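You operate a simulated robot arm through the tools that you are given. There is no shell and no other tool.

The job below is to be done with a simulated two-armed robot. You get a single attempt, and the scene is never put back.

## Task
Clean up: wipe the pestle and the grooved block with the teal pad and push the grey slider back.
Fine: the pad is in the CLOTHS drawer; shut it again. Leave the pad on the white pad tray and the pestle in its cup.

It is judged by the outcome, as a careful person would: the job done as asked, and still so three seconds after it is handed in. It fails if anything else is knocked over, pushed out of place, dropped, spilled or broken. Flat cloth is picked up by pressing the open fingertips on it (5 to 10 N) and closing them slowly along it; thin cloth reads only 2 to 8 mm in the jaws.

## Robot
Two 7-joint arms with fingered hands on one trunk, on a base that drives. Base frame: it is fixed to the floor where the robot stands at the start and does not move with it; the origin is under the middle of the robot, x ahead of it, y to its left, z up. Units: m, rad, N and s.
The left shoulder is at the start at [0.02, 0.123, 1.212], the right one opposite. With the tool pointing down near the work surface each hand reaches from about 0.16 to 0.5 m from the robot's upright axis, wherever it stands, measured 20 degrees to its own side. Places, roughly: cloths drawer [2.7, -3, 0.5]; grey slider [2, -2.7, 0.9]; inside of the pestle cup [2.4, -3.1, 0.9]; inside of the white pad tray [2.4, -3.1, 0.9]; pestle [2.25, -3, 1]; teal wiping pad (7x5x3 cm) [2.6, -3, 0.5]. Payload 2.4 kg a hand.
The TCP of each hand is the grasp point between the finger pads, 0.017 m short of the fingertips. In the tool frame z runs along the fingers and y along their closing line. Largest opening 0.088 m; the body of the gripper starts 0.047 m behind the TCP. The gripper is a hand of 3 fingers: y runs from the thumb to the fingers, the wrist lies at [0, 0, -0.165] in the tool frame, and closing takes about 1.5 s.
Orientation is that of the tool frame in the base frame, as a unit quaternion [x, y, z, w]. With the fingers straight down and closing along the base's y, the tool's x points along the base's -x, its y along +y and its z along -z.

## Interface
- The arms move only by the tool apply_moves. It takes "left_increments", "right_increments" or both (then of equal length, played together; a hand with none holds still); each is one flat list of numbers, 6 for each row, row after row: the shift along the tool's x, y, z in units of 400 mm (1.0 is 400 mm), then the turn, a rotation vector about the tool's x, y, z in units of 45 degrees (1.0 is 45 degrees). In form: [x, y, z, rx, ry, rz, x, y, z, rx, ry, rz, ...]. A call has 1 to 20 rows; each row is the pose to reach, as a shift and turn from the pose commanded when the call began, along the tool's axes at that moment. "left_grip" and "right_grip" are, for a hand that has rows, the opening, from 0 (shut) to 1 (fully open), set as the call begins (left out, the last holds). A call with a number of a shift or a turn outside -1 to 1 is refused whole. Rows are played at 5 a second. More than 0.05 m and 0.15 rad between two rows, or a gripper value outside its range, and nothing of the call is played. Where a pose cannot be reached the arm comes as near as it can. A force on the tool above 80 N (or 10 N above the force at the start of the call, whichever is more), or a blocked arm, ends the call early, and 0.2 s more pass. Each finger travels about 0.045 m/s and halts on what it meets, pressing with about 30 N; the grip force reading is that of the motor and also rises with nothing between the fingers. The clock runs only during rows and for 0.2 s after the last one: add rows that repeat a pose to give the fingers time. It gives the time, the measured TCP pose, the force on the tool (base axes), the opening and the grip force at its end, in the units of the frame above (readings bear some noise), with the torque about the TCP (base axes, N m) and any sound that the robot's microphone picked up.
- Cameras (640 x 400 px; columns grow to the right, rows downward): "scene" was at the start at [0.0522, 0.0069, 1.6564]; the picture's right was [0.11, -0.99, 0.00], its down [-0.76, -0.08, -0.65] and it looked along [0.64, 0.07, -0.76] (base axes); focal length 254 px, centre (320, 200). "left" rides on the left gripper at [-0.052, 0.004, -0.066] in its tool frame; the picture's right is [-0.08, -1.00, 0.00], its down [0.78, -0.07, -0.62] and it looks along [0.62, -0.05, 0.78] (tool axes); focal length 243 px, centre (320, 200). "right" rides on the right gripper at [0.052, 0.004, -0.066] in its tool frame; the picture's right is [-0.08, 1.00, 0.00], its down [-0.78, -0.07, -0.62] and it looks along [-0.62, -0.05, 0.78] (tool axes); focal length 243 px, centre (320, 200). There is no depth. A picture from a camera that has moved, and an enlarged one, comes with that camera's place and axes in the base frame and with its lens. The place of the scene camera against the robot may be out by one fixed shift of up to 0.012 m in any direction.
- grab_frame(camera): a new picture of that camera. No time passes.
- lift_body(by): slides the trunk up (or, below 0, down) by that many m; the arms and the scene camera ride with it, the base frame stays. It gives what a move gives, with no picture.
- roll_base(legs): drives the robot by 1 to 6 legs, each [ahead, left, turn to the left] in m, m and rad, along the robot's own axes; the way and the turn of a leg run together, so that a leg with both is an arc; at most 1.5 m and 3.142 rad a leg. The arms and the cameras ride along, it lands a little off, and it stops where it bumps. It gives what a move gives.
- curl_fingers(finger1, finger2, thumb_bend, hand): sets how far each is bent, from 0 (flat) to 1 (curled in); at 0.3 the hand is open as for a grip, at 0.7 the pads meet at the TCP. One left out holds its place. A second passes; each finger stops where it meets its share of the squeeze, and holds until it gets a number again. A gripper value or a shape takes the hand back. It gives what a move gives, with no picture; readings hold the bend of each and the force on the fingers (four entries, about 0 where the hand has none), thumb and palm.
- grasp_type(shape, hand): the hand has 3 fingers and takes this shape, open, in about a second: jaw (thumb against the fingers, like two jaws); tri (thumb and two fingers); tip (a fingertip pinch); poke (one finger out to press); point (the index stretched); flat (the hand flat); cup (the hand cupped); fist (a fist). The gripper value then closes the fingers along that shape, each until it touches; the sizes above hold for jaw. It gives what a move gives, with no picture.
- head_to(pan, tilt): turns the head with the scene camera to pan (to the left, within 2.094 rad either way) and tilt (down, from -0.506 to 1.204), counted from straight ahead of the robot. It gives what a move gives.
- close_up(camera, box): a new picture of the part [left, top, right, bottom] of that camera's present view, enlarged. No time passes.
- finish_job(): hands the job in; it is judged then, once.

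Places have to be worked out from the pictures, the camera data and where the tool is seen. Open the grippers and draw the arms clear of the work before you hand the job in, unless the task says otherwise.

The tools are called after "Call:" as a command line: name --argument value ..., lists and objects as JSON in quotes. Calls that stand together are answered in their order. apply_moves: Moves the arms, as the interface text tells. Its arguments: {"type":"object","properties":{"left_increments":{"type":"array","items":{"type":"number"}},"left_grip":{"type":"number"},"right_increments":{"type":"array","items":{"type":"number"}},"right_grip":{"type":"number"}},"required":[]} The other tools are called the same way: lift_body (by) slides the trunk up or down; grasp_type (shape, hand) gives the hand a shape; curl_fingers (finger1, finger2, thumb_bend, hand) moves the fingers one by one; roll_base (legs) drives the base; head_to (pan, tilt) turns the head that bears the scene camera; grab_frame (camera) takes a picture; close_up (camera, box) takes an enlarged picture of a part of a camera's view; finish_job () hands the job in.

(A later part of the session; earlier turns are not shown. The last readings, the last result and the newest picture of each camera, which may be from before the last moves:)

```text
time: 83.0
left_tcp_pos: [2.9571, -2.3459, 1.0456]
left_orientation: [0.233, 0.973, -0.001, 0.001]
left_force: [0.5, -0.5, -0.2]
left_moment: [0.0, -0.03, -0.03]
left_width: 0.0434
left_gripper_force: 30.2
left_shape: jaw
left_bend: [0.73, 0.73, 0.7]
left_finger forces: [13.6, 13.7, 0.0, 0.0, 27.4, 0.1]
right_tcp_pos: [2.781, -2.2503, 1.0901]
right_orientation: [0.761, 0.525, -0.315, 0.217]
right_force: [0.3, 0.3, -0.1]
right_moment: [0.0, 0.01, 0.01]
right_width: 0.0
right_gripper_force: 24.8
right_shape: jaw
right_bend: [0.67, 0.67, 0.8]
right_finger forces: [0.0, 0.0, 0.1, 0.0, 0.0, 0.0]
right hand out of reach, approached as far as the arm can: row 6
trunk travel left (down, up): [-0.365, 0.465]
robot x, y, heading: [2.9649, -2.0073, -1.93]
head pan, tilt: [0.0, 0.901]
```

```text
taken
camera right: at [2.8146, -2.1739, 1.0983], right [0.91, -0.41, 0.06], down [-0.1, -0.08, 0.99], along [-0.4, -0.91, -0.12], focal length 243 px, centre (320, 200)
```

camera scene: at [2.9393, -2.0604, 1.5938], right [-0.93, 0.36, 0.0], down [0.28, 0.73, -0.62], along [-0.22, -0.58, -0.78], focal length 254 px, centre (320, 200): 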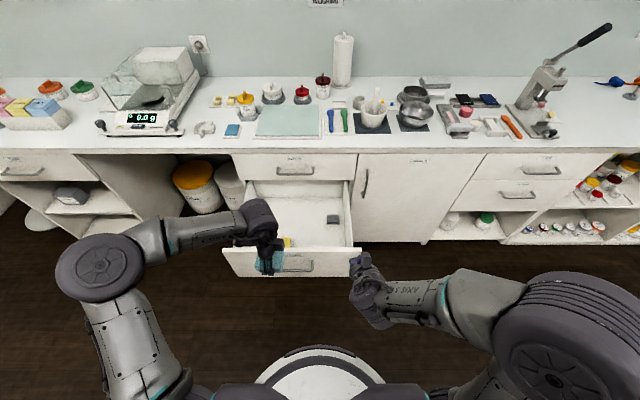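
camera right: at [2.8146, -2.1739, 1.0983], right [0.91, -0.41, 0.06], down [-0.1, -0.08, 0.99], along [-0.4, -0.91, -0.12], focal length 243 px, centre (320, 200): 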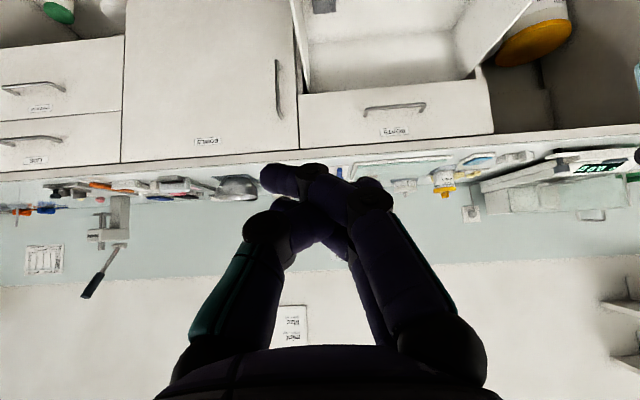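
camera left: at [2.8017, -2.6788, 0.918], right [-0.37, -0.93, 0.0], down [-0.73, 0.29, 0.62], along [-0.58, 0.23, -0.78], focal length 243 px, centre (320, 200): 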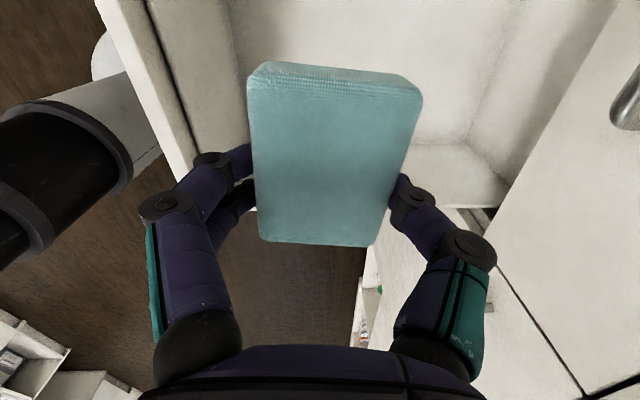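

The right fist is tilted forward and down at 45°, and the drawer is still open. I lower the trunk so the right hand can reach the drawer front.

Call:
lift_body --by -0.27

Call:
apply_moves --right_increments '[-0.01, 0, 0.1, 0, 0, 0, -0.01, 0, 0.2, 0, 0, 0, -0.01, 0, 0.3, 0, 0, 0, 0.02, 0, 0.38, 0, 0, 0, 0.06, 0, 0.45, 0, 0, 0, 0.1, 0, 0.52, 0, 0, 0]' --right_grip 0.0

Call:
grab_frame --camera "scene"

Call:
grab_frame --camera "right"

```text
time: 85.8
left_tcp_pos: [2.9574, -2.3467, 0.7744]
left_orientation: [0.232, 0.973, 0.0, -0.001]
left_force: [0.7, 0.7, -0.2]
left_moment: [-0.01, -0.02, -0.04]
left_width: 0.0432
left_gripper_force: 30.2
left_shape: jaw
left_bend: [0.73, 0.73, 0.7]
left_finger forces: [13.7, 13.7, 0.1, 0.0, 27.4, 0.1]
right_tcp_pos: [2.7816, -2.2507, 0.8209]
right_orientation: [0.761, 0.525, -0.314, 0.217]
right_force: [-0.5, 0.7, 0.0]
right_moment: [-0.01, -0.02, -0.01]
right_width: 0.0
right_gripper_force: 30.0
right_shape: jaw
right_bend: [0.69, 0.69, 0.8]
right_finger forces: [0.0, 0.0, 0.0, 0.1, 0.0, 0.1]
trunk travel left (down, up): [-0.095, 0.735]
robot x, y, heading: [2.9647, -2.0043, -1.935]
head pan, tilt: [0.0, 0.901]
```

```text
time: 87.2
left_tcp_pos: [2.9576, -2.3461, 0.7753]
left_orientation: [0.232, 0.973, 0.001, 0.0]
left_force: [1.1, 0.3, 0.1]
left_moment: [0.02, 0.0, -0.03]
left_width: 0.0432
left_gripper_force: 30.1
left_shape: jaw
left_bend: [0.73, 0.73, 0.7]
left_finger forces: [13.7, 13.8, 0.1, 0.1, 27.4, 0.0]
right_tcp_pos: [2.7401, -2.3618, 0.6436]
right_orientation: [0.761, 0.524, -0.315, 0.217]
right_force: [-0.9, 0.6, -0.5]
right_moment: [-0.02, 0.01, 0.0]
right_width: 0.0001
right_gripper_force: 30.0
right_shape: jaw
right_bend: [0.69, 0.69, 0.8]
right_finger forces: [0.1, 0.0, 0.1, 0.0, 0.0, 0.1]
trunk travel left (down, up): [-0.095, 0.735]
robot x, y, heading: [2.9624, -2.0077, -1.936]
head pan, tilt: [0.0, 0.901]
```

```text
taken
camera scene: at [2.9391, -2.0603, 1.3238], right [-0.93, 0.36, 0.0], down [0.28, 0.73, -0.62], along [-0.22, -0.58, -0.78], focal length 254 px, centre (320, 200)
```

scene: 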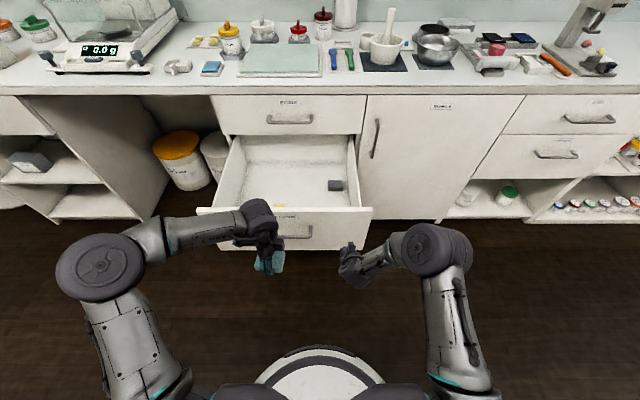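

```text
taken
camera right: at [2.7731, -2.2856, 0.6523], right [0.91, -0.41, 0.06], down [-0.1, -0.08, 0.99], along [-0.4, -0.91, -0.12], focal length 243 px, centre (320, 200)
```

right: 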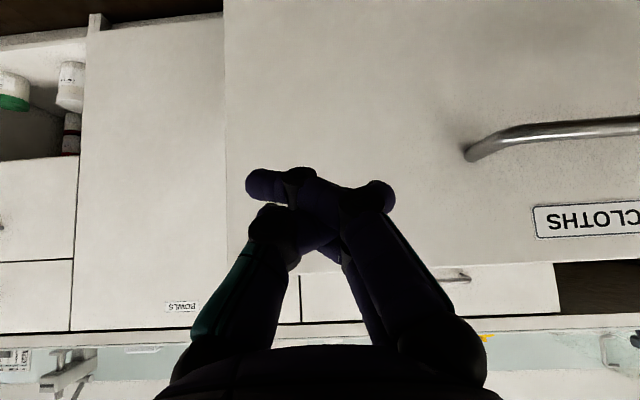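

The right fist is in front of the drawer face, between its right edge and the handle, at z ≈ 0.64. I lower it slightly and drive forward so that it pushes the drawer in gently.

Call:
apply_moves --right_increments '[0.03, 0, 0.03, 0, 0, 0, 0.06, 0, 0.06, 0, 0, 0, 0.06, 0, 0.06, 0, 0, 0]' --right_grip 0.0

Call:
roll_base --legs '[[0.25, 0, 0.01]]'

Call:
grab_frame --camera "scene"

Call:
grab_frame --camera "right"

```text
time: 88.0
left_tcp_pos: [2.9577, -2.3465, 0.7742]
left_orientation: [0.232, 0.973, 0.0, 0.0]
left_force: [-0.2, -0.7, 0.6]
left_moment: [-0.01, 0.01, 0.0]
left_width: 0.0433
left_gripper_force: 29.3
left_shape: jaw
left_bend: [0.73, 0.73, 0.7]
left_finger forces: [13.7, 13.8, 0.0, 0.1, 27.4, 0.0]
right_tcp_pos: [2.7382, -2.3614, 0.6098]
right_orientation: [0.761, 0.525, -0.315, 0.217]
right_force: [-1.0, 0.4, -0.2]
right_moment: [0.02, 0.02, 0.03]
right_width: 0.0
right_gripper_force: 29.7
right_shape: jaw
right_bend: [0.69, 0.69, 0.8]
right_finger forces: [0.1, 0.0, 0.0, 0.1, 0.0, 0.1]
trunk travel left (down, up): [-0.095, 0.735]
robot x, y, heading: [2.9644, -2.0044, -1.931]
head pan, tilt: [0.0, 0.901]
```

```text
time: 89.8
left_tcp_pos: [2.8722, -2.5768, 0.7742]
left_orientation: [0.23, 0.973, 0.0, 0.001]
left_force: [0.3, 0.5, -0.1]
left_moment: [0.01, -0.03, -0.02]
left_width: 0.0433
left_gripper_force: 30.0
left_shape: jaw
left_bend: [0.73, 0.73, 0.7]
left_finger forces: [13.7, 13.7, 0.0, 0.0, 27.4, 0.0]
right_tcp_pos: [2.6542, -2.595, 0.6105]
right_orientation: [0.76, 0.527, -0.313, 0.217]
right_force: [0.3, 0.4, -0.5]
right_moment: [0.01, 0.01, 0.03]
right_width: 0.0001
right_gripper_force: 30.1
right_shape: jaw
right_bend: [0.69, 0.69, 0.8]
right_finger forces: [0.0, 0.0, 0.0, 0.0, 0.0, 0.0]
trunk travel left (down, up): [-0.095, 0.735]
robot x, y, heading: [2.879, -2.2386, -1.931]
head pan, tilt: [0.0, 0.901]
```

```text
taken
camera scene: at [2.8522, -2.292, 1.3238], right [-0.94, 0.35, 0.0], down [0.27, 0.73, -0.62], along [-0.22, -0.58, -0.78], focal length 254 px, centre (320, 200)
```

scene: 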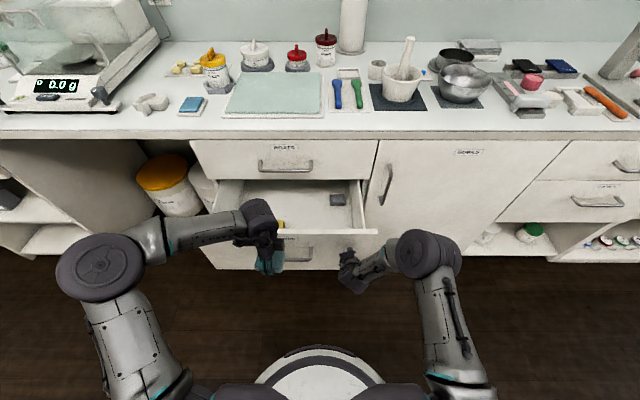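

```text
taken
camera right: at [2.6866, -2.5188, 0.6181], right [0.91, -0.41, 0.06], down [-0.1, -0.08, 0.99], along [-0.4, -0.91, -0.12], focal length 243 px, centre (320, 200)
```

right: 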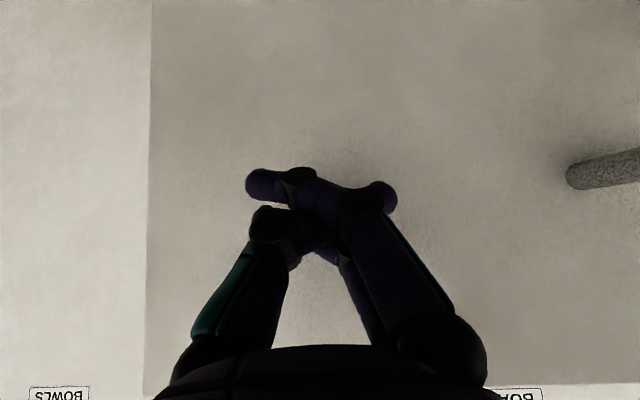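

The drawer is pushed to about 0.2 m open without any force alarm. I drive another 0.10 m and then finish with the arm.

Call:
roll_base --legs '[[0.1, 0, 0.005]]'

Call:
apply_moves --right_increments '[-0.03, 0, 0.03, 0, 0, 0, -0.06, 0, 0.06, 0, 0, 0, -0.09, 0, 0.09, 0, 0, 0, -0.12, 0, 0.12, 0, 0, 0, -0.14, 0, 0.14, 0, 0, 0, -0.16, 0, 0.16, 0, 0, 0, -0.18, 0, 0.18, 0, 0, 0, -0.2, 0, 0.2, 0, 0, 0, -0.22, 0, 0.22, 0, 0, 0]' --right_grip 0.0

Call:
grab_frame --camera "scene"

Call:
grab_frame --camera "right"

```text
time: 90.9
left_tcp_pos: [2.8394, -2.6721, 0.775]
left_orientation: [0.228, 0.974, 0.0, 0.0]
left_force: [-0.5, 0.7, 0.1]
left_moment: [0.05, -0.01, 0.01]
left_width: 0.0433
left_gripper_force: 29.9
left_shape: jaw
left_bend: [0.73, 0.73, 0.7]
left_finger forces: [13.7, 13.7, 0.0, 0.0, 27.3, 0.0]
right_tcp_pos: [2.6204, -2.6914, 0.6096]
right_orientation: [0.758, 0.529, -0.314, 0.219]
right_force: [-0.3, 0.2, 0.3]
right_moment: [0.02, 0.01, -0.03]
right_width: 0.0
right_gripper_force: 29.8
right_shape: jaw
right_bend: [0.69, 0.69, 0.8]
right_finger forces: [0.1, 0.0, 0.1, 0.0, 0.0, 0.0]
trunk travel left (down, up): [-0.095, 0.735]
robot x, y, heading: [2.8394, -2.3357, -1.925]
head pan, tilt: [0.0, 0.901]
```

```text
time: 92.9
left_tcp_pos: [2.839, -2.6729, 0.7738]
left_orientation: [0.227, 0.974, -0.001, 0.0]
left_force: [0.1, 0.2, 0.2]
left_moment: [-0.01, 0.03, 0.01]
left_width: 0.0432
left_gripper_force: 30.3
left_shape: jaw
left_bend: [0.73, 0.73, 0.7]
left_finger forces: [13.7, 13.7, 0.0, 0.0, 27.4, 0.0]
right_tcp_pos: [2.5786, -2.8088, 0.6095]
right_orientation: [0.758, 0.529, -0.314, 0.218]
right_force: [0.1, -0.1, 0.0]
right_moment: [0.0, 0.02, 0.0]
right_width: 0.0002
right_gripper_force: 30.1
right_shape: jaw
right_bend: [0.69, 0.69, 0.8]
right_finger forces: [0.0, 0.0, 0.0, 0.1, 0.0, 0.0]
trunk travel left (down, up): [-0.095, 0.735]
robot x, y, heading: [2.8431, -2.3322, -1.923]
head pan, tilt: [0.0, 0.901]
```

```text
taken
camera scene: at [2.8174, -2.387, 1.3238], right [-0.94, 0.34, 0.0], down [0.27, 0.74, -0.62], along [-0.21, -0.58, -0.78], focal length 254 px, centre (320, 200)
```

scene: 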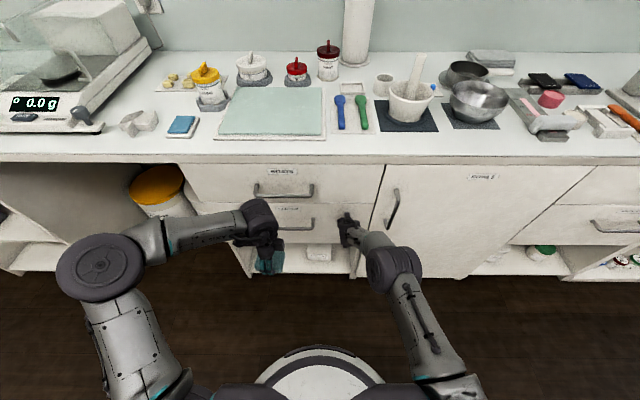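

```text
taken
camera right: at [2.6113, -2.7318, 0.6182], right [0.92, -0.4, 0.06], down [-0.1, -0.08, 0.99], along [-0.39, -0.91, -0.12], focal length 243 px, centre (320, 200)
```

right: 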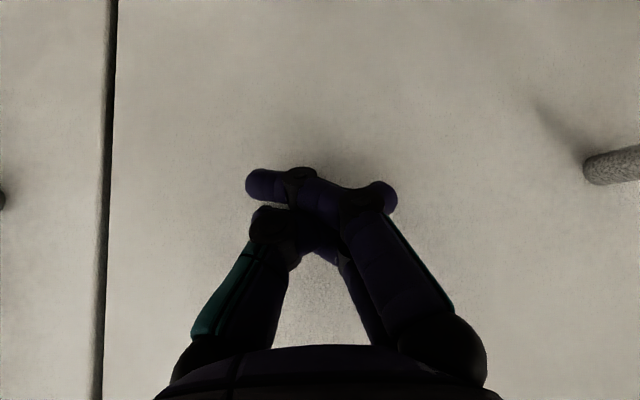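

The drawer looks almost shut. I push on in 3 mm steps until I feel the stop.

Call:
apply_moves --right_increments '[-0.005, 0, 0.005, 0, 0, 0, -0.01, 0, 0.01, 0, 0, 0, -0.015, 0, 0.015, 0, 0, 0]' --right_grip 0.0

Call:
close_up --camera "scene" --box '[180, 140, 420, 290]'

```text
time: 93.7
left_tcp_pos: [2.8406, -2.6725, 0.7753]
left_orientation: [0.227, 0.974, -0.001, -0.001]
left_force: [0.7, -0.4, 0.4]
left_moment: [0.02, 0.06, 0.0]
left_width: 0.0433
left_gripper_force: 30.0
left_shape: jaw
left_bend: [0.73, 0.73, 0.7]
left_finger forces: [13.7, 13.7, 0.0, 0.0, 27.4, 0.0]
right_tcp_pos: [2.5772, -2.8132, 0.6072]
right_orientation: [0.759, 0.53, -0.311, 0.218]
right_force: [15.2, 22.4, -7.2]
right_moment: [-0.15, -0.08, -0.44]
right_width: 0.0
right_gripper_force: 30.1
right_shape: jaw
right_bend: [0.69, 0.73, 0.8]
right_finger forces: [0.0, 25.1, 0.0, 0.0, 0.0, 0.1]
trunk travel left (down, up): [-0.095, 0.735]
robot x, y, heading: [2.8415, -2.334, -1.922]
head pan, tilt: [0.0, 0.901]
```

```text
2.67 times, centred on (300, 215) of scene
camera zoom: at [2.8187, -2.3854, 1.3238], right [-0.94, 0.34, 0.0], down [0.27, 0.74, -0.62], along [-0.21, -0.58, -0.78], focal length 678 px, centre (373, 160)
```

zoom: 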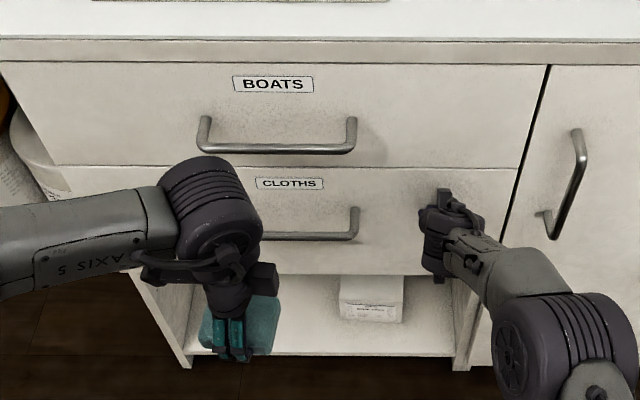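

The fist meets the stop at about 27 N, and the CLOTHS drawer front is flush, so it is shut. I draw the right hand back, reverse the base a little, and raise the trunk for the bench-top work.

Call:
apply_moves --right_increments '[0.02, 0, -0.02, 0, 0, 0, 0.06, 0, -0.06, 0, 0, 0, 0.1, 0, -0.1, 0, 0, 0, 0.14, 0, -0.14, 0, 0, 0, 0.18, 0, -0.18, 0, 0, 0]' --right_grip 0.0

Call:
roll_base --legs '[[-0.12, 0, 0]]'

Call:
lift_body --by 0.45

Call:
grab_frame --camera "scene"

```text
time: 94.9
left_tcp_pos: [2.8401, -2.6733, 0.7752]
left_orientation: [0.227, 0.974, 0.0, -0.001]
left_force: [0.0, -0.2, -0.6]
left_moment: [0.01, -0.05, 0.01]
left_width: 0.0434
left_gripper_force: 29.5
left_shape: jaw
left_bend: [0.73, 0.73, 0.7]
left_finger forces: [13.8, 13.7, 0.0, 0.0, 27.4, 0.1]
right_tcp_pos: [2.6094, -2.7193, 0.6109]
right_orientation: [0.758, 0.529, -0.314, 0.219]
right_force: [0.0, 0.0, 0.3]
right_moment: [0.0, 0.03, 0.01]
right_width: 0.0
right_gripper_force: 29.6
right_shape: jaw
right_bend: [0.69, 0.69, 0.8]
right_finger forces: [0.0, 0.0, 0.0, 0.0, 0.1, 0.0]
right hand out of reach, approached as far as the arm can: row 1
trunk travel left (down, up): [-0.095, 0.735]
robot x, y, heading: [2.8402, -2.3345, -1.923]
head pan, tilt: [0.0, 0.901]
```

```text
time: 96.2
left_tcp_pos: [2.8819, -2.558, 0.7739]
left_orientation: [0.226, 0.974, -0.001, 0.0]
left_force: [0.2, -0.2, -0.1]
left_moment: [-0.01, 0.0, -0.01]
left_width: 0.0436
left_gripper_force: 29.5
left_shape: jaw
left_bend: [0.73, 0.73, 0.7]
left_finger forces: [13.7, 13.8, 0.0, 0.0, 27.4, 0.0]
right_tcp_pos: [2.6511, -2.6055, 0.6087]
right_orientation: [0.757, 0.529, -0.314, 0.219]
right_force: [-0.7, 0.3, -0.1]
right_moment: [0.01, -0.03, -0.03]
right_width: 0.0001
right_gripper_force: 29.8
right_shape: jaw
right_bend: [0.69, 0.69, 0.8]
right_finger forces: [0.0, 0.0, 0.0, 0.0, 0.0, 0.0]
trunk travel left (down, up): [-0.095, 0.735]
robot x, y, heading: [2.8847, -2.2154, -1.919]
head pan, tilt: [0.0, 0.901]
```

```text
refused: 0.45 is not a number from -0.4 to 0.4
```

```text
taken
camera scene: at [2.8595, -2.2721, 1.3239], right [-0.94, 0.34, 0.0], down [0.27, 0.74, -0.62], along [-0.21, -0.58, -0.78], focal length 254 px, centre (320, 200)
```

scene: 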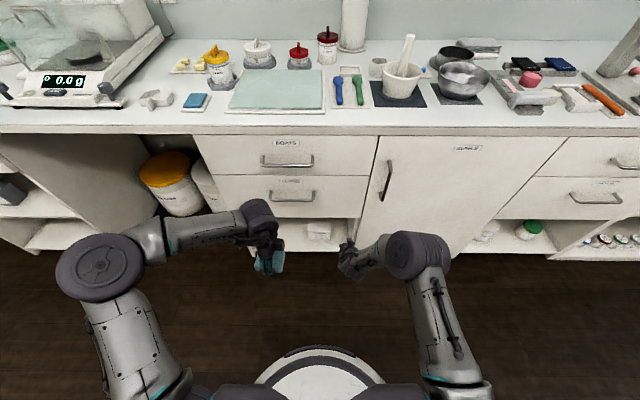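

The drawer is shut. I raise the trunk by 0.4 m (the limit per call), then move to the right in front of the mortar and gauge.

Call:
lift_body --by 0.4

Call:
roll_base --legs '[[0, -0.4, 0], [0.15, 0, 0]]'

Call:
head_to --pan 0 --tilt 0.8

Call:
grab_frame --camera "scene"

```text
time: 100.0
left_tcp_pos: [2.882, -2.5585, 1.1736]
left_orientation: [0.227, 0.974, 0.0, 0.0]
left_force: [-0.6, -0.1, -0.8]
left_moment: [0.0, 0.0, 0.03]
left_width: 0.0431
left_gripper_force: 30.2
left_shape: jaw
left_bend: [0.73, 0.73, 0.7]
left_finger forces: [13.8, 13.7, 0.1, 0.1, 27.4, 0.0]
right_tcp_pos: [2.6518, -2.6057, 1.0104]
right_orientation: [0.757, 0.529, -0.314, 0.219]
right_force: [-0.9, -0.6, -0.1]
right_moment: [0.01, -0.01, -0.02]
right_width: 0.0
right_gripper_force: 29.7
right_shape: jaw
right_bend: [0.69, 0.69, 0.8]
right_finger forces: [0.0, 0.0, 0.0, 0.1, 0.1, 0.1]
trunk travel left (down, up): [-0.495, 0.335]
robot x, y, heading: [2.8834, -2.2207, -1.925]
head pan, tilt: [0.0, 0.901]
```

```text
time: 103.5
left_tcp_pos: [2.4555, -2.5655, 1.1749]
left_orientation: [0.226, 0.974, 0.001, 0.001]
left_force: [0.4, 0.4, -0.4]
left_moment: [0.02, -0.01, -0.01]
left_width: 0.0433
left_gripper_force: 29.3
left_shape: jaw
left_bend: [0.73, 0.73, 0.7]
left_finger forces: [13.8, 13.8, 0.0, 0.0, 27.3, 0.0]
right_tcp_pos: [2.2255, -2.6124, 1.0086]
right_orientation: [0.758, 0.53, -0.313, 0.218]
right_force: [-0.5, 0.1, 0.5]
right_moment: [0.01, -0.02, -0.03]
right_width: 0.0003
right_gripper_force: 29.9
right_shape: jaw
right_bend: [0.69, 0.69, 0.8]
right_finger forces: [0.1, 0.0, 0.0, 0.0, 0.0, 0.0]
trunk travel left (down, up): [-0.495, 0.335]
robot x, y, heading: [2.4593, -2.2254, -1.92]
head pan, tilt: [0.0, 0.901]
```

```text
time: 104.2
left_tcp_pos: [2.4561, -2.5645, 1.1749]
left_orientation: [0.226, 0.974, 0.0, 0.0]
left_force: [-0.5, 0.7, 0.0]
left_moment: [0.01, -0.01, -0.04]
left_width: 0.0431
left_gripper_force: 29.7
left_shape: jaw
left_bend: [0.73, 0.73, 0.7]
left_finger forces: [13.7, 13.8, 0.1, 0.1, 27.4, 0.1]
right_tcp_pos: [2.2261, -2.6114, 1.0086]
right_orientation: [0.757, 0.53, -0.313, 0.219]
right_force: [0.1, -0.5, 0.1]
right_moment: [0.01, 0.03, -0.05]
right_width: 0.0
right_gripper_force: 29.7
right_shape: jaw
right_bend: [0.69, 0.69, 0.8]
right_finger forces: [0.1, 0.0, 0.0, 0.1, 0.0, 0.0]
trunk travel left (down, up): [-0.495, 0.335]
robot x, y, heading: [2.4604, -2.2256, -1.92]
head pan, tilt: [0.0, 0.799]
```

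```text
taken
camera scene: at [2.4319, -2.2829, 1.7317], right [-0.94, 0.34, 0.0], down [0.24, 0.67, -0.7], along [-0.24, -0.66, -0.72], focal length 254 px, centre (320, 200)
```

scene: 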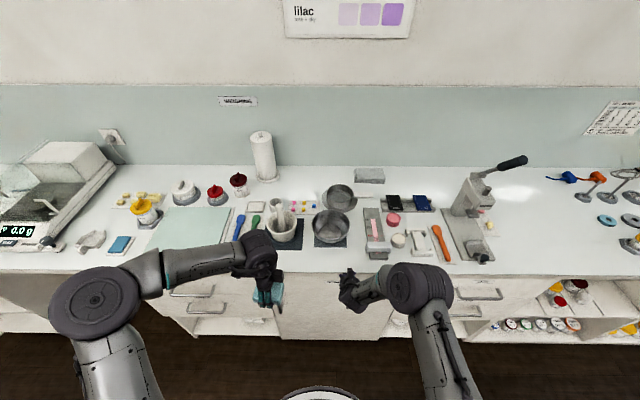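

Both hands are clear in front of the bench. I enlarge the gauge and the mortar area from this viewpoint.

Call:
close_up --camera "scene" --box '[340, 190, 468, 270]'

Call:
close_up --camera "scene" --box '[226, 180, 354, 260]'

```text
5.00 times, centred on (404, 230) of scene
camera zoom: at [2.4319, -2.2829, 1.7317], right [-0.94, 0.34, 0.0], down [0.24, 0.67, -0.7], along [-0.24, -0.66, -0.72], focal length 1272 px, centre (-100, 50)
```

zoom: 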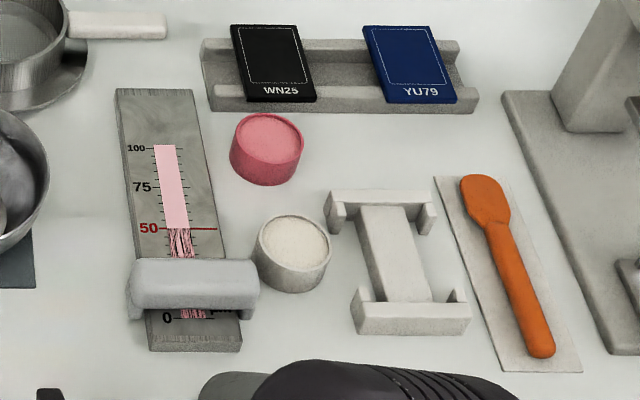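

```text
5.00 times, centred on (290, 220) of scene
camera zoom: at [2.4319, -2.2829, 1.7317], right [-0.94, 0.34, 0.0], down [0.24, 0.67, -0.7], along [-0.24, -0.66, -0.72], focal length 1272 px, centre (470, 100)
```

zoom: 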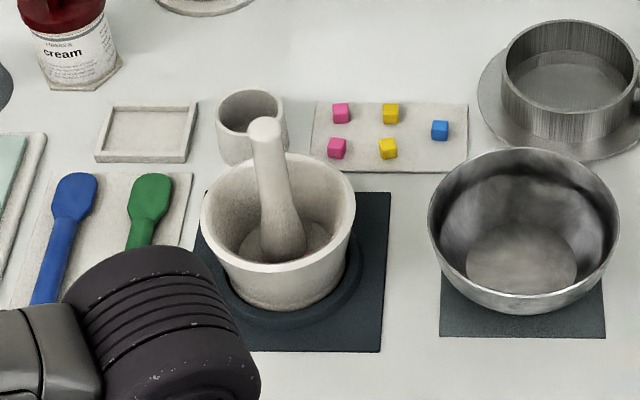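

The block spans f 1.80–2.04, s 2.82–2.886, with its top at z ≈ 0.92. The groove is at s ≈ 2.852, and the slider is at f 1.82–1.85. The pestle stands almost upright, with its top at f 1.934, s 3.221, z 1.057. I bring the right hand back to pointing down and turn the left hand so that the pad's long side lies along the groove.

Call:
apply_moves --left_increments '[0, 0, 0, 0, 0, 0.133, 0, 0, 0, 0, 0, 0.267, 0, 0, 0, 0, 0, 0.4, 0, 0, 0, 0, 0, 0.533, 0, 0, 0, 0, 0, 0.667, 0, 0, 0, 0, 0, 0.8, 0, 0, 0, 0, 0, 0.933]' --right_increments '[0.005, 0, -0.056, 0, 0.143, 0, 0.01, 0, -0.111, 0, 0.286, 0, 0.015, 0, -0.167, 0, 0.429, 0, 0.02, 0, -0.222, 0, 0.571, 0, 0.025, 0, -0.278, 0, 0.714, 0, 0.03, 0, -0.333, 0, 0.857, 0, 0.035, 0, -0.389, 0, 1.0, 0]' --left_grip 0.42 --right_grip 0.0

Call:
apply_moves --left_increments '[0, 0, 0, 0, 0, 0.133, 0, 0, 0, 0, 0, 0.267, 0, 0, 0, 0, 0, 0.4, 0, 0, 0, 0, 0, 0.533, 0, 0, 0, 0, 0, 0.667, 0, 0, 0, 0, 0, 0.8, 0, 0, 0, 0, 0, 0.933]' --left_grip 0.42

Call:
grab_frame --camera "scene"

Call:
grab_frame --camera "right"

```text
time: 105.8
left_tcp_pos: [2.455, -2.565, 1.1745]
left_orientation: [0.56, 0.829, -0.001, 0.0]
left_force: [0.7, 0.0, -0.8]
left_moment: [0.03, 0.02, 0.03]
left_width: 0.0434
left_gripper_force: 29.9
left_shape: jaw
left_bend: [0.73, 0.73, 0.7]
left_finger forces: [13.6, 13.8, 0.0, 0.1, 27.5, 0.1]
right_tcp_pos: [2.2673, -2.4998, 1.1118]
right_orientation: [0.819, 0.574, 0.001, -0.002]
right_force: [-0.4, 0.3, 0.1]
right_moment: [0.01, 0.03, -0.01]
right_width: 0.0
right_gripper_force: 29.8
right_shape: jaw
right_bend: [0.69, 0.69, 0.8]
right_finger forces: [0.0, 0.0, 0.1, 0.1, 0.1, 0.0]
right hand out of reach, approached as far as the arm can: row 4
trunk travel left (down, up): [-0.495, 0.335]
robot x, y, heading: [2.4568, -2.2264, -1.918]
head pan, tilt: [0.0, 0.799]
```

```text
time: 107.3
left_tcp_pos: [2.4567, -2.5652, 1.1751]
left_orientation: [0.82, 0.573, 0.0, 0.0]
left_force: [-0.6, 0.0, -0.4]
left_moment: [-0.01, 0.04, 0.02]
left_width: 0.0433
left_gripper_force: 29.7
left_shape: jaw
left_bend: [0.73, 0.73, 0.7]
left_finger forces: [13.7, 13.6, 0.1, 0.1, 27.5, 0.0]
right_tcp_pos: [2.2666, -2.5, 1.1111]
right_orientation: [0.819, 0.573, 0.0, 0.0]
right_force: [0.0, 0.4, 0.6]
right_moment: [0.01, -0.02, -0.02]
right_width: 0.0
right_gripper_force: 30.4
right_shape: jaw
right_bend: [0.69, 0.69, 0.8]
right_finger forces: [0.0, 0.1, 0.0, 0.1, 0.1, 0.1]
trunk travel left (down, up): [-0.495, 0.335]
robot x, y, heading: [2.4558, -2.2228, -1.917]
head pan, tilt: [0.0, 0.799]
```

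```text
taken
camera scene: at [2.4317, -2.2832, 1.7318], right [-0.94, 0.34, 0.0], down [0.24, 0.67, -0.7], along [-0.24, -0.66, -0.72], focal length 254 px, centre (320, 200)
```

scene: 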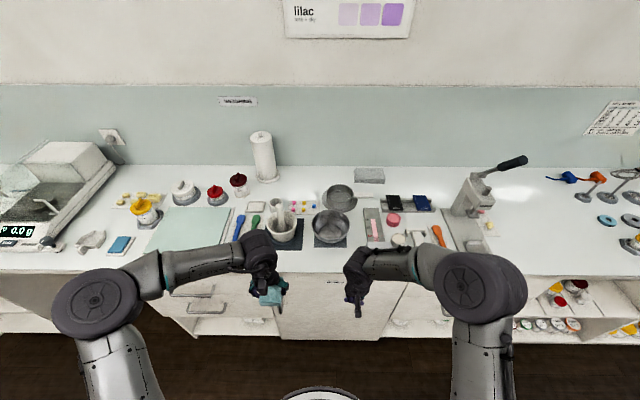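

```text
taken
camera right: at [2.2882, -2.4528, 1.1754], right [0.91, -0.42, 0.0], down [-0.33, -0.71, 0.62], along [-0.26, -0.56, -0.78], focal length 243 px, centre (320, 200)
```

right: 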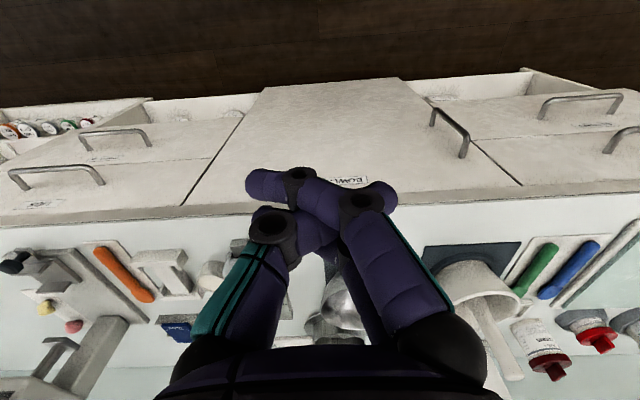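

Both hands point down. I set the right jaw about 4 cm open, so two fingertips can push the slider evenly, and lift that hand 5 cm. Then I lower the trunk slightly and drive up to the bench in front of the gauge.

Call:
apply_moves --right_increments '[0, 0, -0.04, 0, 0, 0, 0, 0, -0.08, 0, 0, 0, 0, 0, -0.12, 0, 0, 0, 0, 0, -0.12, 0, 0, 0, 0, 0, -0.12, 0, 0, 0]' --right_grip 0.45

Call:
lift_body --by -0.1

Call:
roll_base --legs '[[0, -0.13, -0.004], [0.24, 0, 0]]'

Call:
grab_frame --camera "scene"

Call:
grab_frame --camera "right"

```text
time: 108.5
left_tcp_pos: [2.4572, -2.5642, 1.1754]
left_orientation: [0.82, 0.573, 0.001, 0.0]
left_force: [-0.6, 0.4, -0.5]
left_moment: [-0.03, -0.05, -0.02]
left_width: 0.0432
left_gripper_force: 30.4
left_shape: jaw
left_bend: [0.73, 0.73, 0.7]
left_finger forces: [13.7, 13.7, 0.1, 0.0, 27.4, 0.1]
right_tcp_pos: [2.2668, -2.4992, 1.158]
right_orientation: [0.819, 0.574, 0.001, 0.0]
right_force: [0.1, 0.1, -0.3]
right_moment: [0.01, -0.02, 0.0]
right_width: 0.0395
right_gripper_force: 0.1
right_shape: jaw
right_bend: [0.73, 0.73, 0.7]
right_finger forces: [0.0, 0.1, 0.1, 0.1, 0.0, 0.0]
trunk travel left (down, up): [-0.495, 0.335]
robot x, y, heading: [2.4558, -2.226, -1.922]
head pan, tilt: [0.0, 0.799]
```

```text
time: 109.9
left_tcp_pos: [2.4564, -2.5642, 1.0755]
left_orientation: [0.819, 0.573, 0.0, 0.001]
left_force: [-0.1, 0.2, -0.1]
left_moment: [0.01, -0.01, -0.03]
left_width: 0.0435
left_gripper_force: 29.7
left_shape: jaw
left_bend: [0.73, 0.73, 0.7]
left_finger forces: [13.7, 13.8, 0.1, 0.0, 27.5, 0.0]
right_tcp_pos: [2.2663, -2.4994, 1.0577]
right_orientation: [0.819, 0.573, 0.001, 0.0]
right_force: [0.1, 0.4, -0.5]
right_moment: [0.01, -0.01, 0.0]
right_width: 0.0395
right_gripper_force: 0.1
right_shape: jaw
right_bend: [0.73, 0.73, 0.7]
right_finger forces: [0.1, 0.0, 0.0, 0.0, 0.0, 0.0]
trunk travel left (down, up): [-0.395, 0.435]
robot x, y, heading: [2.4569, -2.2256, -1.92]
head pan, tilt: [0.0, 0.799]
```

```text
time: 112.5
left_tcp_pos: [2.2505, -2.7441, 1.0746]
left_orientation: [0.822, 0.57, 0.001, 0.0]
left_force: [0.0, 0.9, -0.3]
left_moment: [-0.01, 0.03, -0.05]
left_width: 0.0434
left_gripper_force: 30.1
left_shape: jaw
left_bend: [0.73, 0.73, 0.7]
left_finger forces: [13.8, 13.8, 0.0, 0.0, 27.4, 0.0]
right_tcp_pos: [2.061, -2.6781, 1.0577]
right_orientation: [0.821, 0.571, 0.001, 0.0]
right_force: [-1.1, 0.4, -0.4]
right_moment: [0.01, -0.02, 0.02]
right_width: 0.0394
right_gripper_force: 0.1
right_shape: jaw
right_bend: [0.73, 0.73, 0.7]
right_finger forces: [0.0, 0.0, 0.0, 0.0, 0.0, 0.1]
trunk travel left (down, up): [-0.395, 0.435]
robot x, y, heading: [2.2542, -2.4029, -1.922]
head pan, tilt: [0.0, 0.799]
```

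```text
taken
camera scene: at [2.2274, -2.4634, 1.6317], right [-0.94, 0.35, 0.0], down [0.25, 0.67, -0.7], along [-0.24, -0.65, -0.72], focal length 254 px, centre (320, 200)
```

scene: 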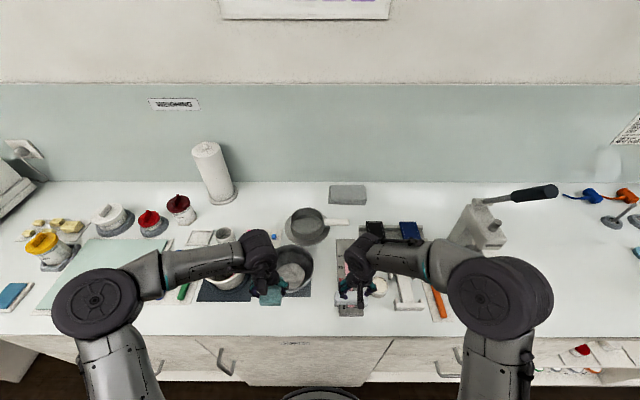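

```text
taken
camera right: at [2.0831, -2.6311, 1.1223], right [0.9, -0.43, 0.0], down [-0.34, -0.71, 0.62], along [-0.27, -0.56, -0.79], focal length 243 px, centre (320, 200)
```

right: 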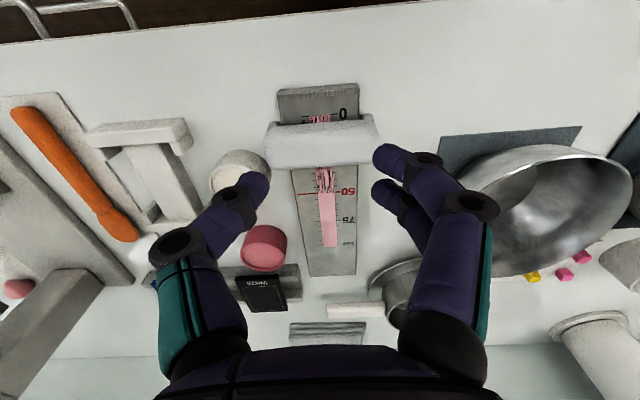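

The right camera shows the gauge clearly: the slider is centred under the TCP, with its near face at f ≈ 1.825. The pink cup stands very near the slider's path, so I enlarge to measure the gap.

Call:
close_up --camera "right" --box '[220, 70, 400, 290]'

Call:
close_up --camera "scene" --box '[320, 220, 420, 320]'

```text
1.82 times, centred on (310, 180) of right
camera zoom: at [2.0831, -2.6311, 1.1223], right [0.9, -0.43, 0.0], down [-0.34, -0.71, 0.62], along [-0.27, -0.56, -0.79], focal length 441 px, centre (338, 236)
```

zoom: 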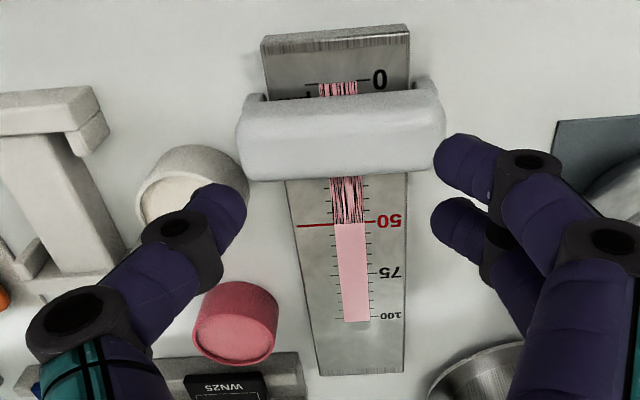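

```text
4.00 times, centred on (370, 270) of scene
camera zoom: at [2.2274, -2.4634, 1.6317], right [-0.94, 0.35, 0.0], down [0.25, 0.67, -0.7], along [-0.24, -0.65, -0.72], focal length 1017 px, centre (120, -80)
```

zoom: 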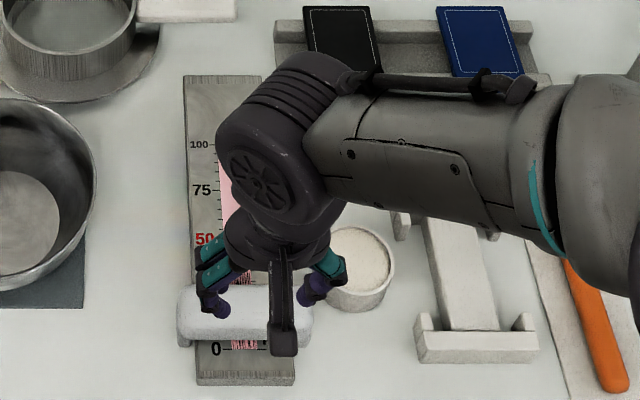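

Allowing for rim heights, the slider's end clears the two cups by several mm as long as it slides straight. To reach the far end I drive 4.5 cm closer, with both hands well above everything, and re-measure.

Call:
roll_base --legs '[[0.045, 0, 0]]'

Call:
apply_moves --right_increments '[0.04, 0, 0.03, 0, 0, 0, 0.08, 0, 0.06, 0, 0, 0, 0.11, 0, 0.1, 0, 0, 0]' --right_grip 0.45

Call:
grab_frame --camera "right"

Call:
grab_frame --camera "scene"

```text
time: 113.4
left_tcp_pos: [2.233, -2.7861, 1.0738]
left_orientation: [0.822, 0.57, 0.001, 0.0]
left_force: [0.7, 1.1, 0.3]
left_moment: [0.01, -0.01, 0.01]
left_width: 0.0431
left_gripper_force: 29.7
left_shape: jaw
left_bend: [0.73, 0.73, 0.7]
left_finger forces: [13.7, 13.7, 0.0, 0.0, 27.4, 0.0]
right_tcp_pos: [2.0453, -2.7188, 1.0579]
right_orientation: [0.822, 0.57, 0.002, -0.001]
right_force: [-0.1, -1.0, -0.1]
right_moment: [0.03, -0.01, 0.03]
right_width: 0.0392
right_gripper_force: 0.1
right_shape: jaw
right_bend: [0.73, 0.73, 0.7]
right_finger forces: [0.0, 0.1, 0.0, 0.1, 0.0, 0.0]
trunk travel left (down, up): [-0.395, 0.435]
robot x, y, heading: [2.2388, -2.4445, -1.926]
head pan, tilt: [0.0, 0.799]
```

```text
time: 114.2
left_tcp_pos: [2.2361, -2.7848, 1.0745]
left_orientation: [0.822, 0.57, 0.0, 0.001]
left_force: [0.1, 0.7, -1.1]
left_moment: [0.02, 0.02, -0.01]
left_width: 0.0434
left_gripper_force: 30.0
left_shape: jaw
left_bend: [0.73, 0.73, 0.7]
left_finger forces: [13.7, 13.8, 0.0, 0.1, 27.5, 0.0]
right_tcp_pos: [2.0599, -2.6776, 1.0179]
right_orientation: [0.822, 0.569, 0.001, 0.0]
right_force: [0.8, -0.6, 0.1]
right_moment: [-0.01, 0.0, 0.03]
right_width: 0.0392
right_gripper_force: 0.0
right_shape: jaw
right_bend: [0.73, 0.73, 0.7]
right_finger forces: [0.0, 0.0, 0.1, 0.1, 0.0, 0.0]
trunk travel left (down, up): [-0.395, 0.435]
robot x, y, heading: [2.2372, -2.4426, -1.925]
head pan, tilt: [0.0, 0.799]
```

```text
taken
camera right: at [2.0829, -2.6302, 1.0819], right [0.9, -0.43, 0.0], down [-0.34, -0.71, 0.62], along [-0.27, -0.56, -0.78], focal length 243 px, centre (320, 200)
```

right: 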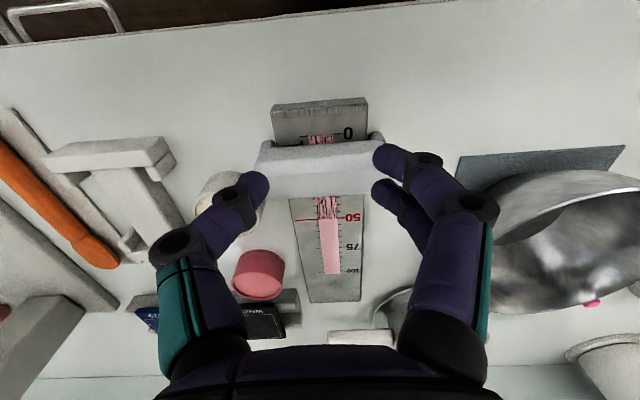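

```text
taken
camera scene: at [2.2124, -2.5042, 1.6317], right [-0.94, 0.35, 0.0], down [0.25, 0.67, -0.7], along [-0.24, -0.65, -0.72], focal length 254 px, centre (320, 200)
```

scene: 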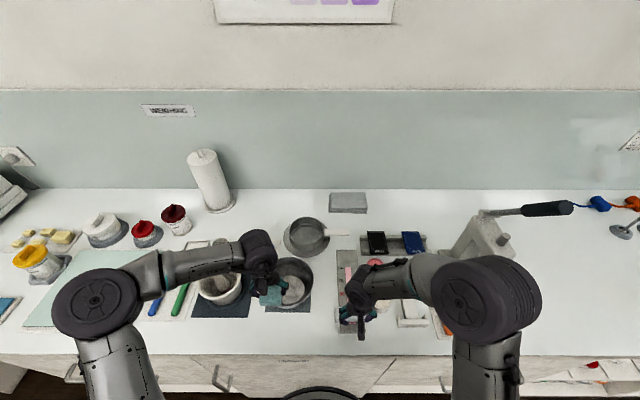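

The near bottom edge of the slider is again at f ≈ 1.825, and my TCP is at f 1.802, s 2.8575, centred. I lower the fingertips to just above the block (TCP z ≈ 0.948), behind the slider.

Call:
apply_moves --right_increments '[0.005, 0, 0.05, 0, 0, 0, 0.01, 0, 0.1, 0, 0, 0, 0.01, 0, 0.14, 0, 0, 0, 0.01, 0, 0.165, 0, 0, 0, 0.01, 0, 0.175, 0, 0, 0]' --right_grip 0.45

Call:
grab_frame --camera "right"

Call:
close_up --camera "scene" --box '[310, 230, 422, 342]'

```text
time: 115.4
left_tcp_pos: [2.2349, -2.7842, 1.0732]
left_orientation: [0.822, 0.57, 0.001, 0.0]
left_force: [-0.2, 0.1, -0.2]
left_moment: [0.01, -0.02, 0.01]
left_width: 0.0432
left_gripper_force: 30.3
left_shape: jaw
left_bend: [0.73, 0.73, 0.7]
left_finger forces: [13.8, 13.7, 0.0, 0.0, 27.3, 0.0]
right_tcp_pos: [2.0614, -2.6728, 0.9477]
right_orientation: [0.822, 0.57, 0.0, 0.0]
right_force: [-0.3, 0.0, -0.2]
right_moment: [0.01, 0.05, -0.02]
right_width: 0.0397
right_gripper_force: 0.0
right_shape: jaw
right_bend: [0.73, 0.73, 0.7]
right_finger forces: [0.0, 0.0, 0.0, 0.0, 0.1, 0.1]
trunk travel left (down, up): [-0.395, 0.435]
robot x, y, heading: [2.2398, -2.4448, -1.93]
head pan, tilt: [0.0, 0.799]
```

```text
taken
camera right: at [2.0841, -2.6264, 1.013], right [0.9, -0.43, 0.0], down [-0.34, -0.71, 0.62], along [-0.27, -0.56, -0.78], focal length 243 px, centre (320, 200)
```

right: 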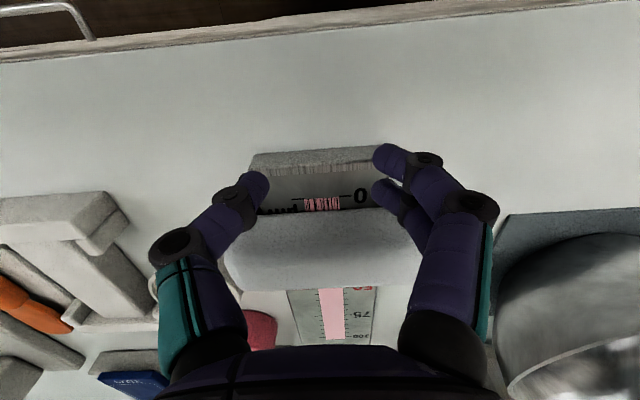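

```text
3.57 times, centred on (366, 286) of scene
camera zoom: at [2.2124, -2.504, 1.6318], right [-0.94, 0.35, 0.0], down [0.25, 0.67, -0.7], along [-0.24, -0.65, -0.72], focal length 908 px, centre (156, -107)
```

zoom: 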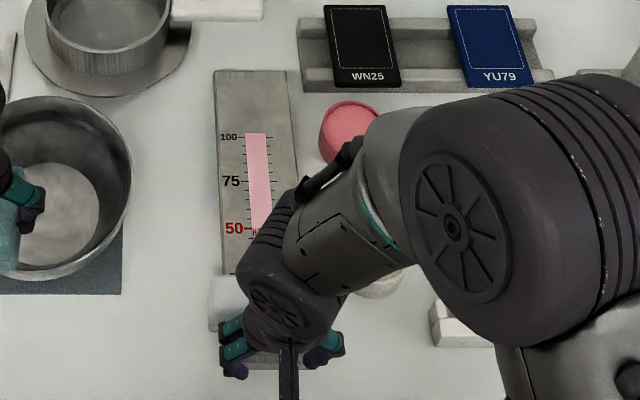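

No contact while lowering; the fingertips are behind the slider at z ≈ 0.93. I push forward slowly through the first 9 cm and then look.

Call:
apply_moves --right_increments '[-0.03, 0, 0, 0, 0, 0, -0.06, 0, 0, 0, 0, 0, -0.09, 0, 0, 0, 0, 0, -0.12, 0, 0, 0, 0, 0, -0.15, 0, 0, 0, 0, 0, -0.18, 0, 0, 0, 0, 0, -0.21, 0, 0, 0, 0, 0, -0.23, 0, 0, 0, 0, 0]' --right_grip 0.45

Call:
grab_frame --camera "right"

Call:
close_up --camera "scene" --box '[310, 230, 422, 342]'

```text
time: 117.2
left_tcp_pos: [2.2343, -2.7855, 1.075]
left_orientation: [0.822, 0.57, 0.0, 0.0]
left_force: [0.7, 0.5, 0.5]
left_moment: [-0.05, -0.03, -0.03]
left_width: 0.0433
left_gripper_force: 30.4
left_shape: jaw
left_bend: [0.73, 0.73, 0.7]
left_finger forces: [13.7, 13.7, 0.0, 0.0, 27.4, 0.0]
right_tcp_pos: [2.0293, -2.7604, 0.9483]
right_orientation: [0.822, 0.57, 0.0, 0.0]
right_force: [0.0, 1.7, 1.0]
right_moment: [-0.01, 0.01, 0.01]
right_width: 0.0392
right_gripper_force: 0.0
right_shape: jaw
right_bend: [0.73, 0.73, 0.7]
right_finger forces: [0.0, 1.2, 0.0, 0.0, 0.0, 0.0]
trunk travel left (down, up): [-0.395, 0.435]
robot x, y, heading: [2.2372, -2.4476, -1.93]
head pan, tilt: [0.0, 0.799]
```

```text
taken
camera right: at [2.0523, -2.713, 1.0127], right [0.9, -0.43, 0.0], down [-0.34, -0.71, 0.62], along [-0.27, -0.56, -0.78], focal length 243 px, centre (320, 200)
```

right: 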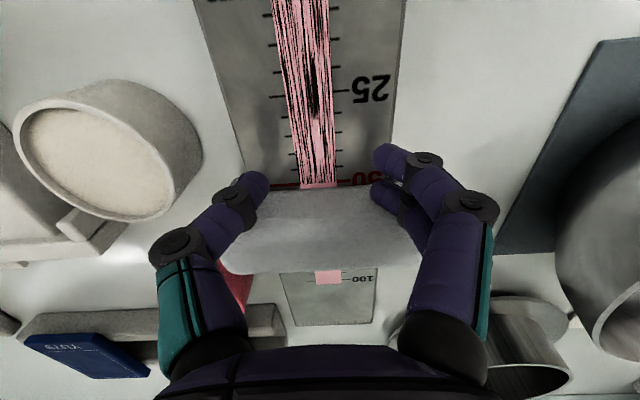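

```text
3.57 times, centred on (366, 286) of scene
camera zoom: at [2.2123, -2.5038, 1.6318], right [-0.94, 0.35, 0.0], down [0.25, 0.67, -0.7], along [-0.24, -0.65, -0.72], focal length 908 px, centre (156, -107)
```

zoom: 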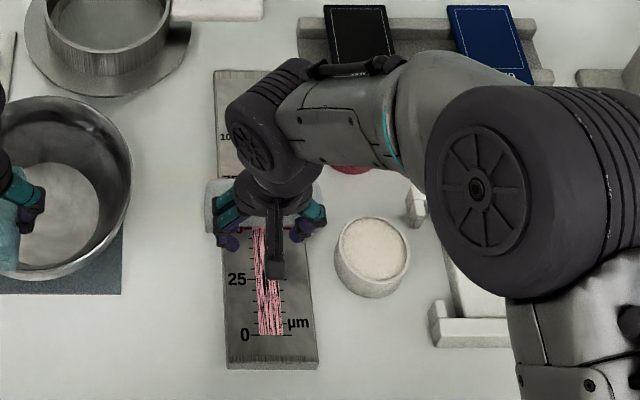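

The slider follows straight and has passed the white cup without touching it; its near face is now at 50. I push on 5 cm, watching the pink cup.

Call:
apply_moves --right_increments '[-0.025, 0, 0, 0, 0, 0, -0.05, 0, 0, 0, 0, 0, -0.075, 0, 0, 0, 0, 0, -0.1, 0, 0, 0, 0, 0, -0.125, 0, 0, 0, 0, 0]' --right_grip 0.45

Call:
grab_frame --camera "right"

Call:
close_up --camera "scene" --box '[310, 230, 422, 342]'

```text
time: 118.4
left_tcp_pos: [2.234, -2.7842, 1.0743]
left_orientation: [0.821, 0.57, 0.001, 0.0]
left_force: [0.5, 0.0, -0.4]
left_moment: [0.03, 0.0, -0.02]
left_width: 0.0435
left_gripper_force: 30.2
left_shape: jaw
left_bend: [0.73, 0.73, 0.7]
left_finger forces: [13.7, 13.7, 0.1, 0.1, 27.4, 0.1]
right_tcp_pos: [2.0121, -2.8055, 0.9473]
right_orientation: [0.822, 0.57, 0.001, -0.001]
right_force: [-0.8, 1.3, 0.4]
right_moment: [-0.06, 0.0, 0.03]
right_width: 0.0394
right_gripper_force: 0.0
right_shape: jaw
right_bend: [0.73, 0.73, 0.7]
right_finger forces: [0.1, 1.1, 0.0, 0.1, 0.0, 0.0]
trunk travel left (down, up): [-0.395, 0.435]
robot x, y, heading: [2.2377, -2.4468, -1.924]
head pan, tilt: [0.0, 0.799]
```

```text
taken
camera right: at [2.0344, -2.7591, 1.0123], right [0.9, -0.43, 0.0], down [-0.34, -0.71, 0.62], along [-0.27, -0.56, -0.78], focal length 243 px, centre (320, 200)
```

right: 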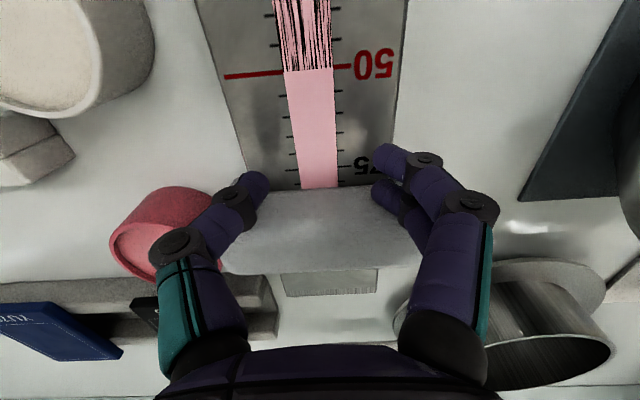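

```text
3.57 times, centred on (366, 286) of scene
camera zoom: at [2.2124, -2.5039, 1.6318], right [-0.94, 0.35, 0.0], down [0.25, 0.67, -0.7], along [-0.24, -0.65, -0.72], focal length 908 px, centre (156, -107)
```

zoom: 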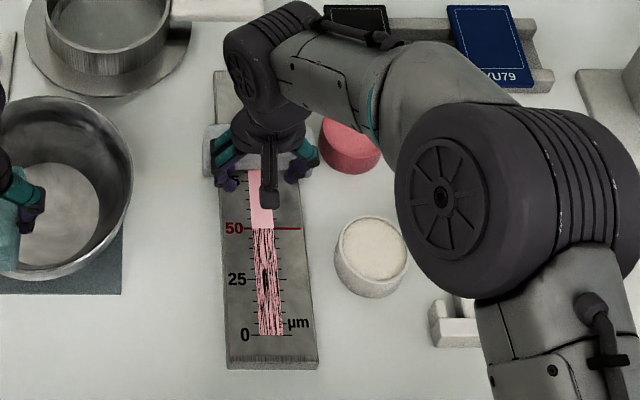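

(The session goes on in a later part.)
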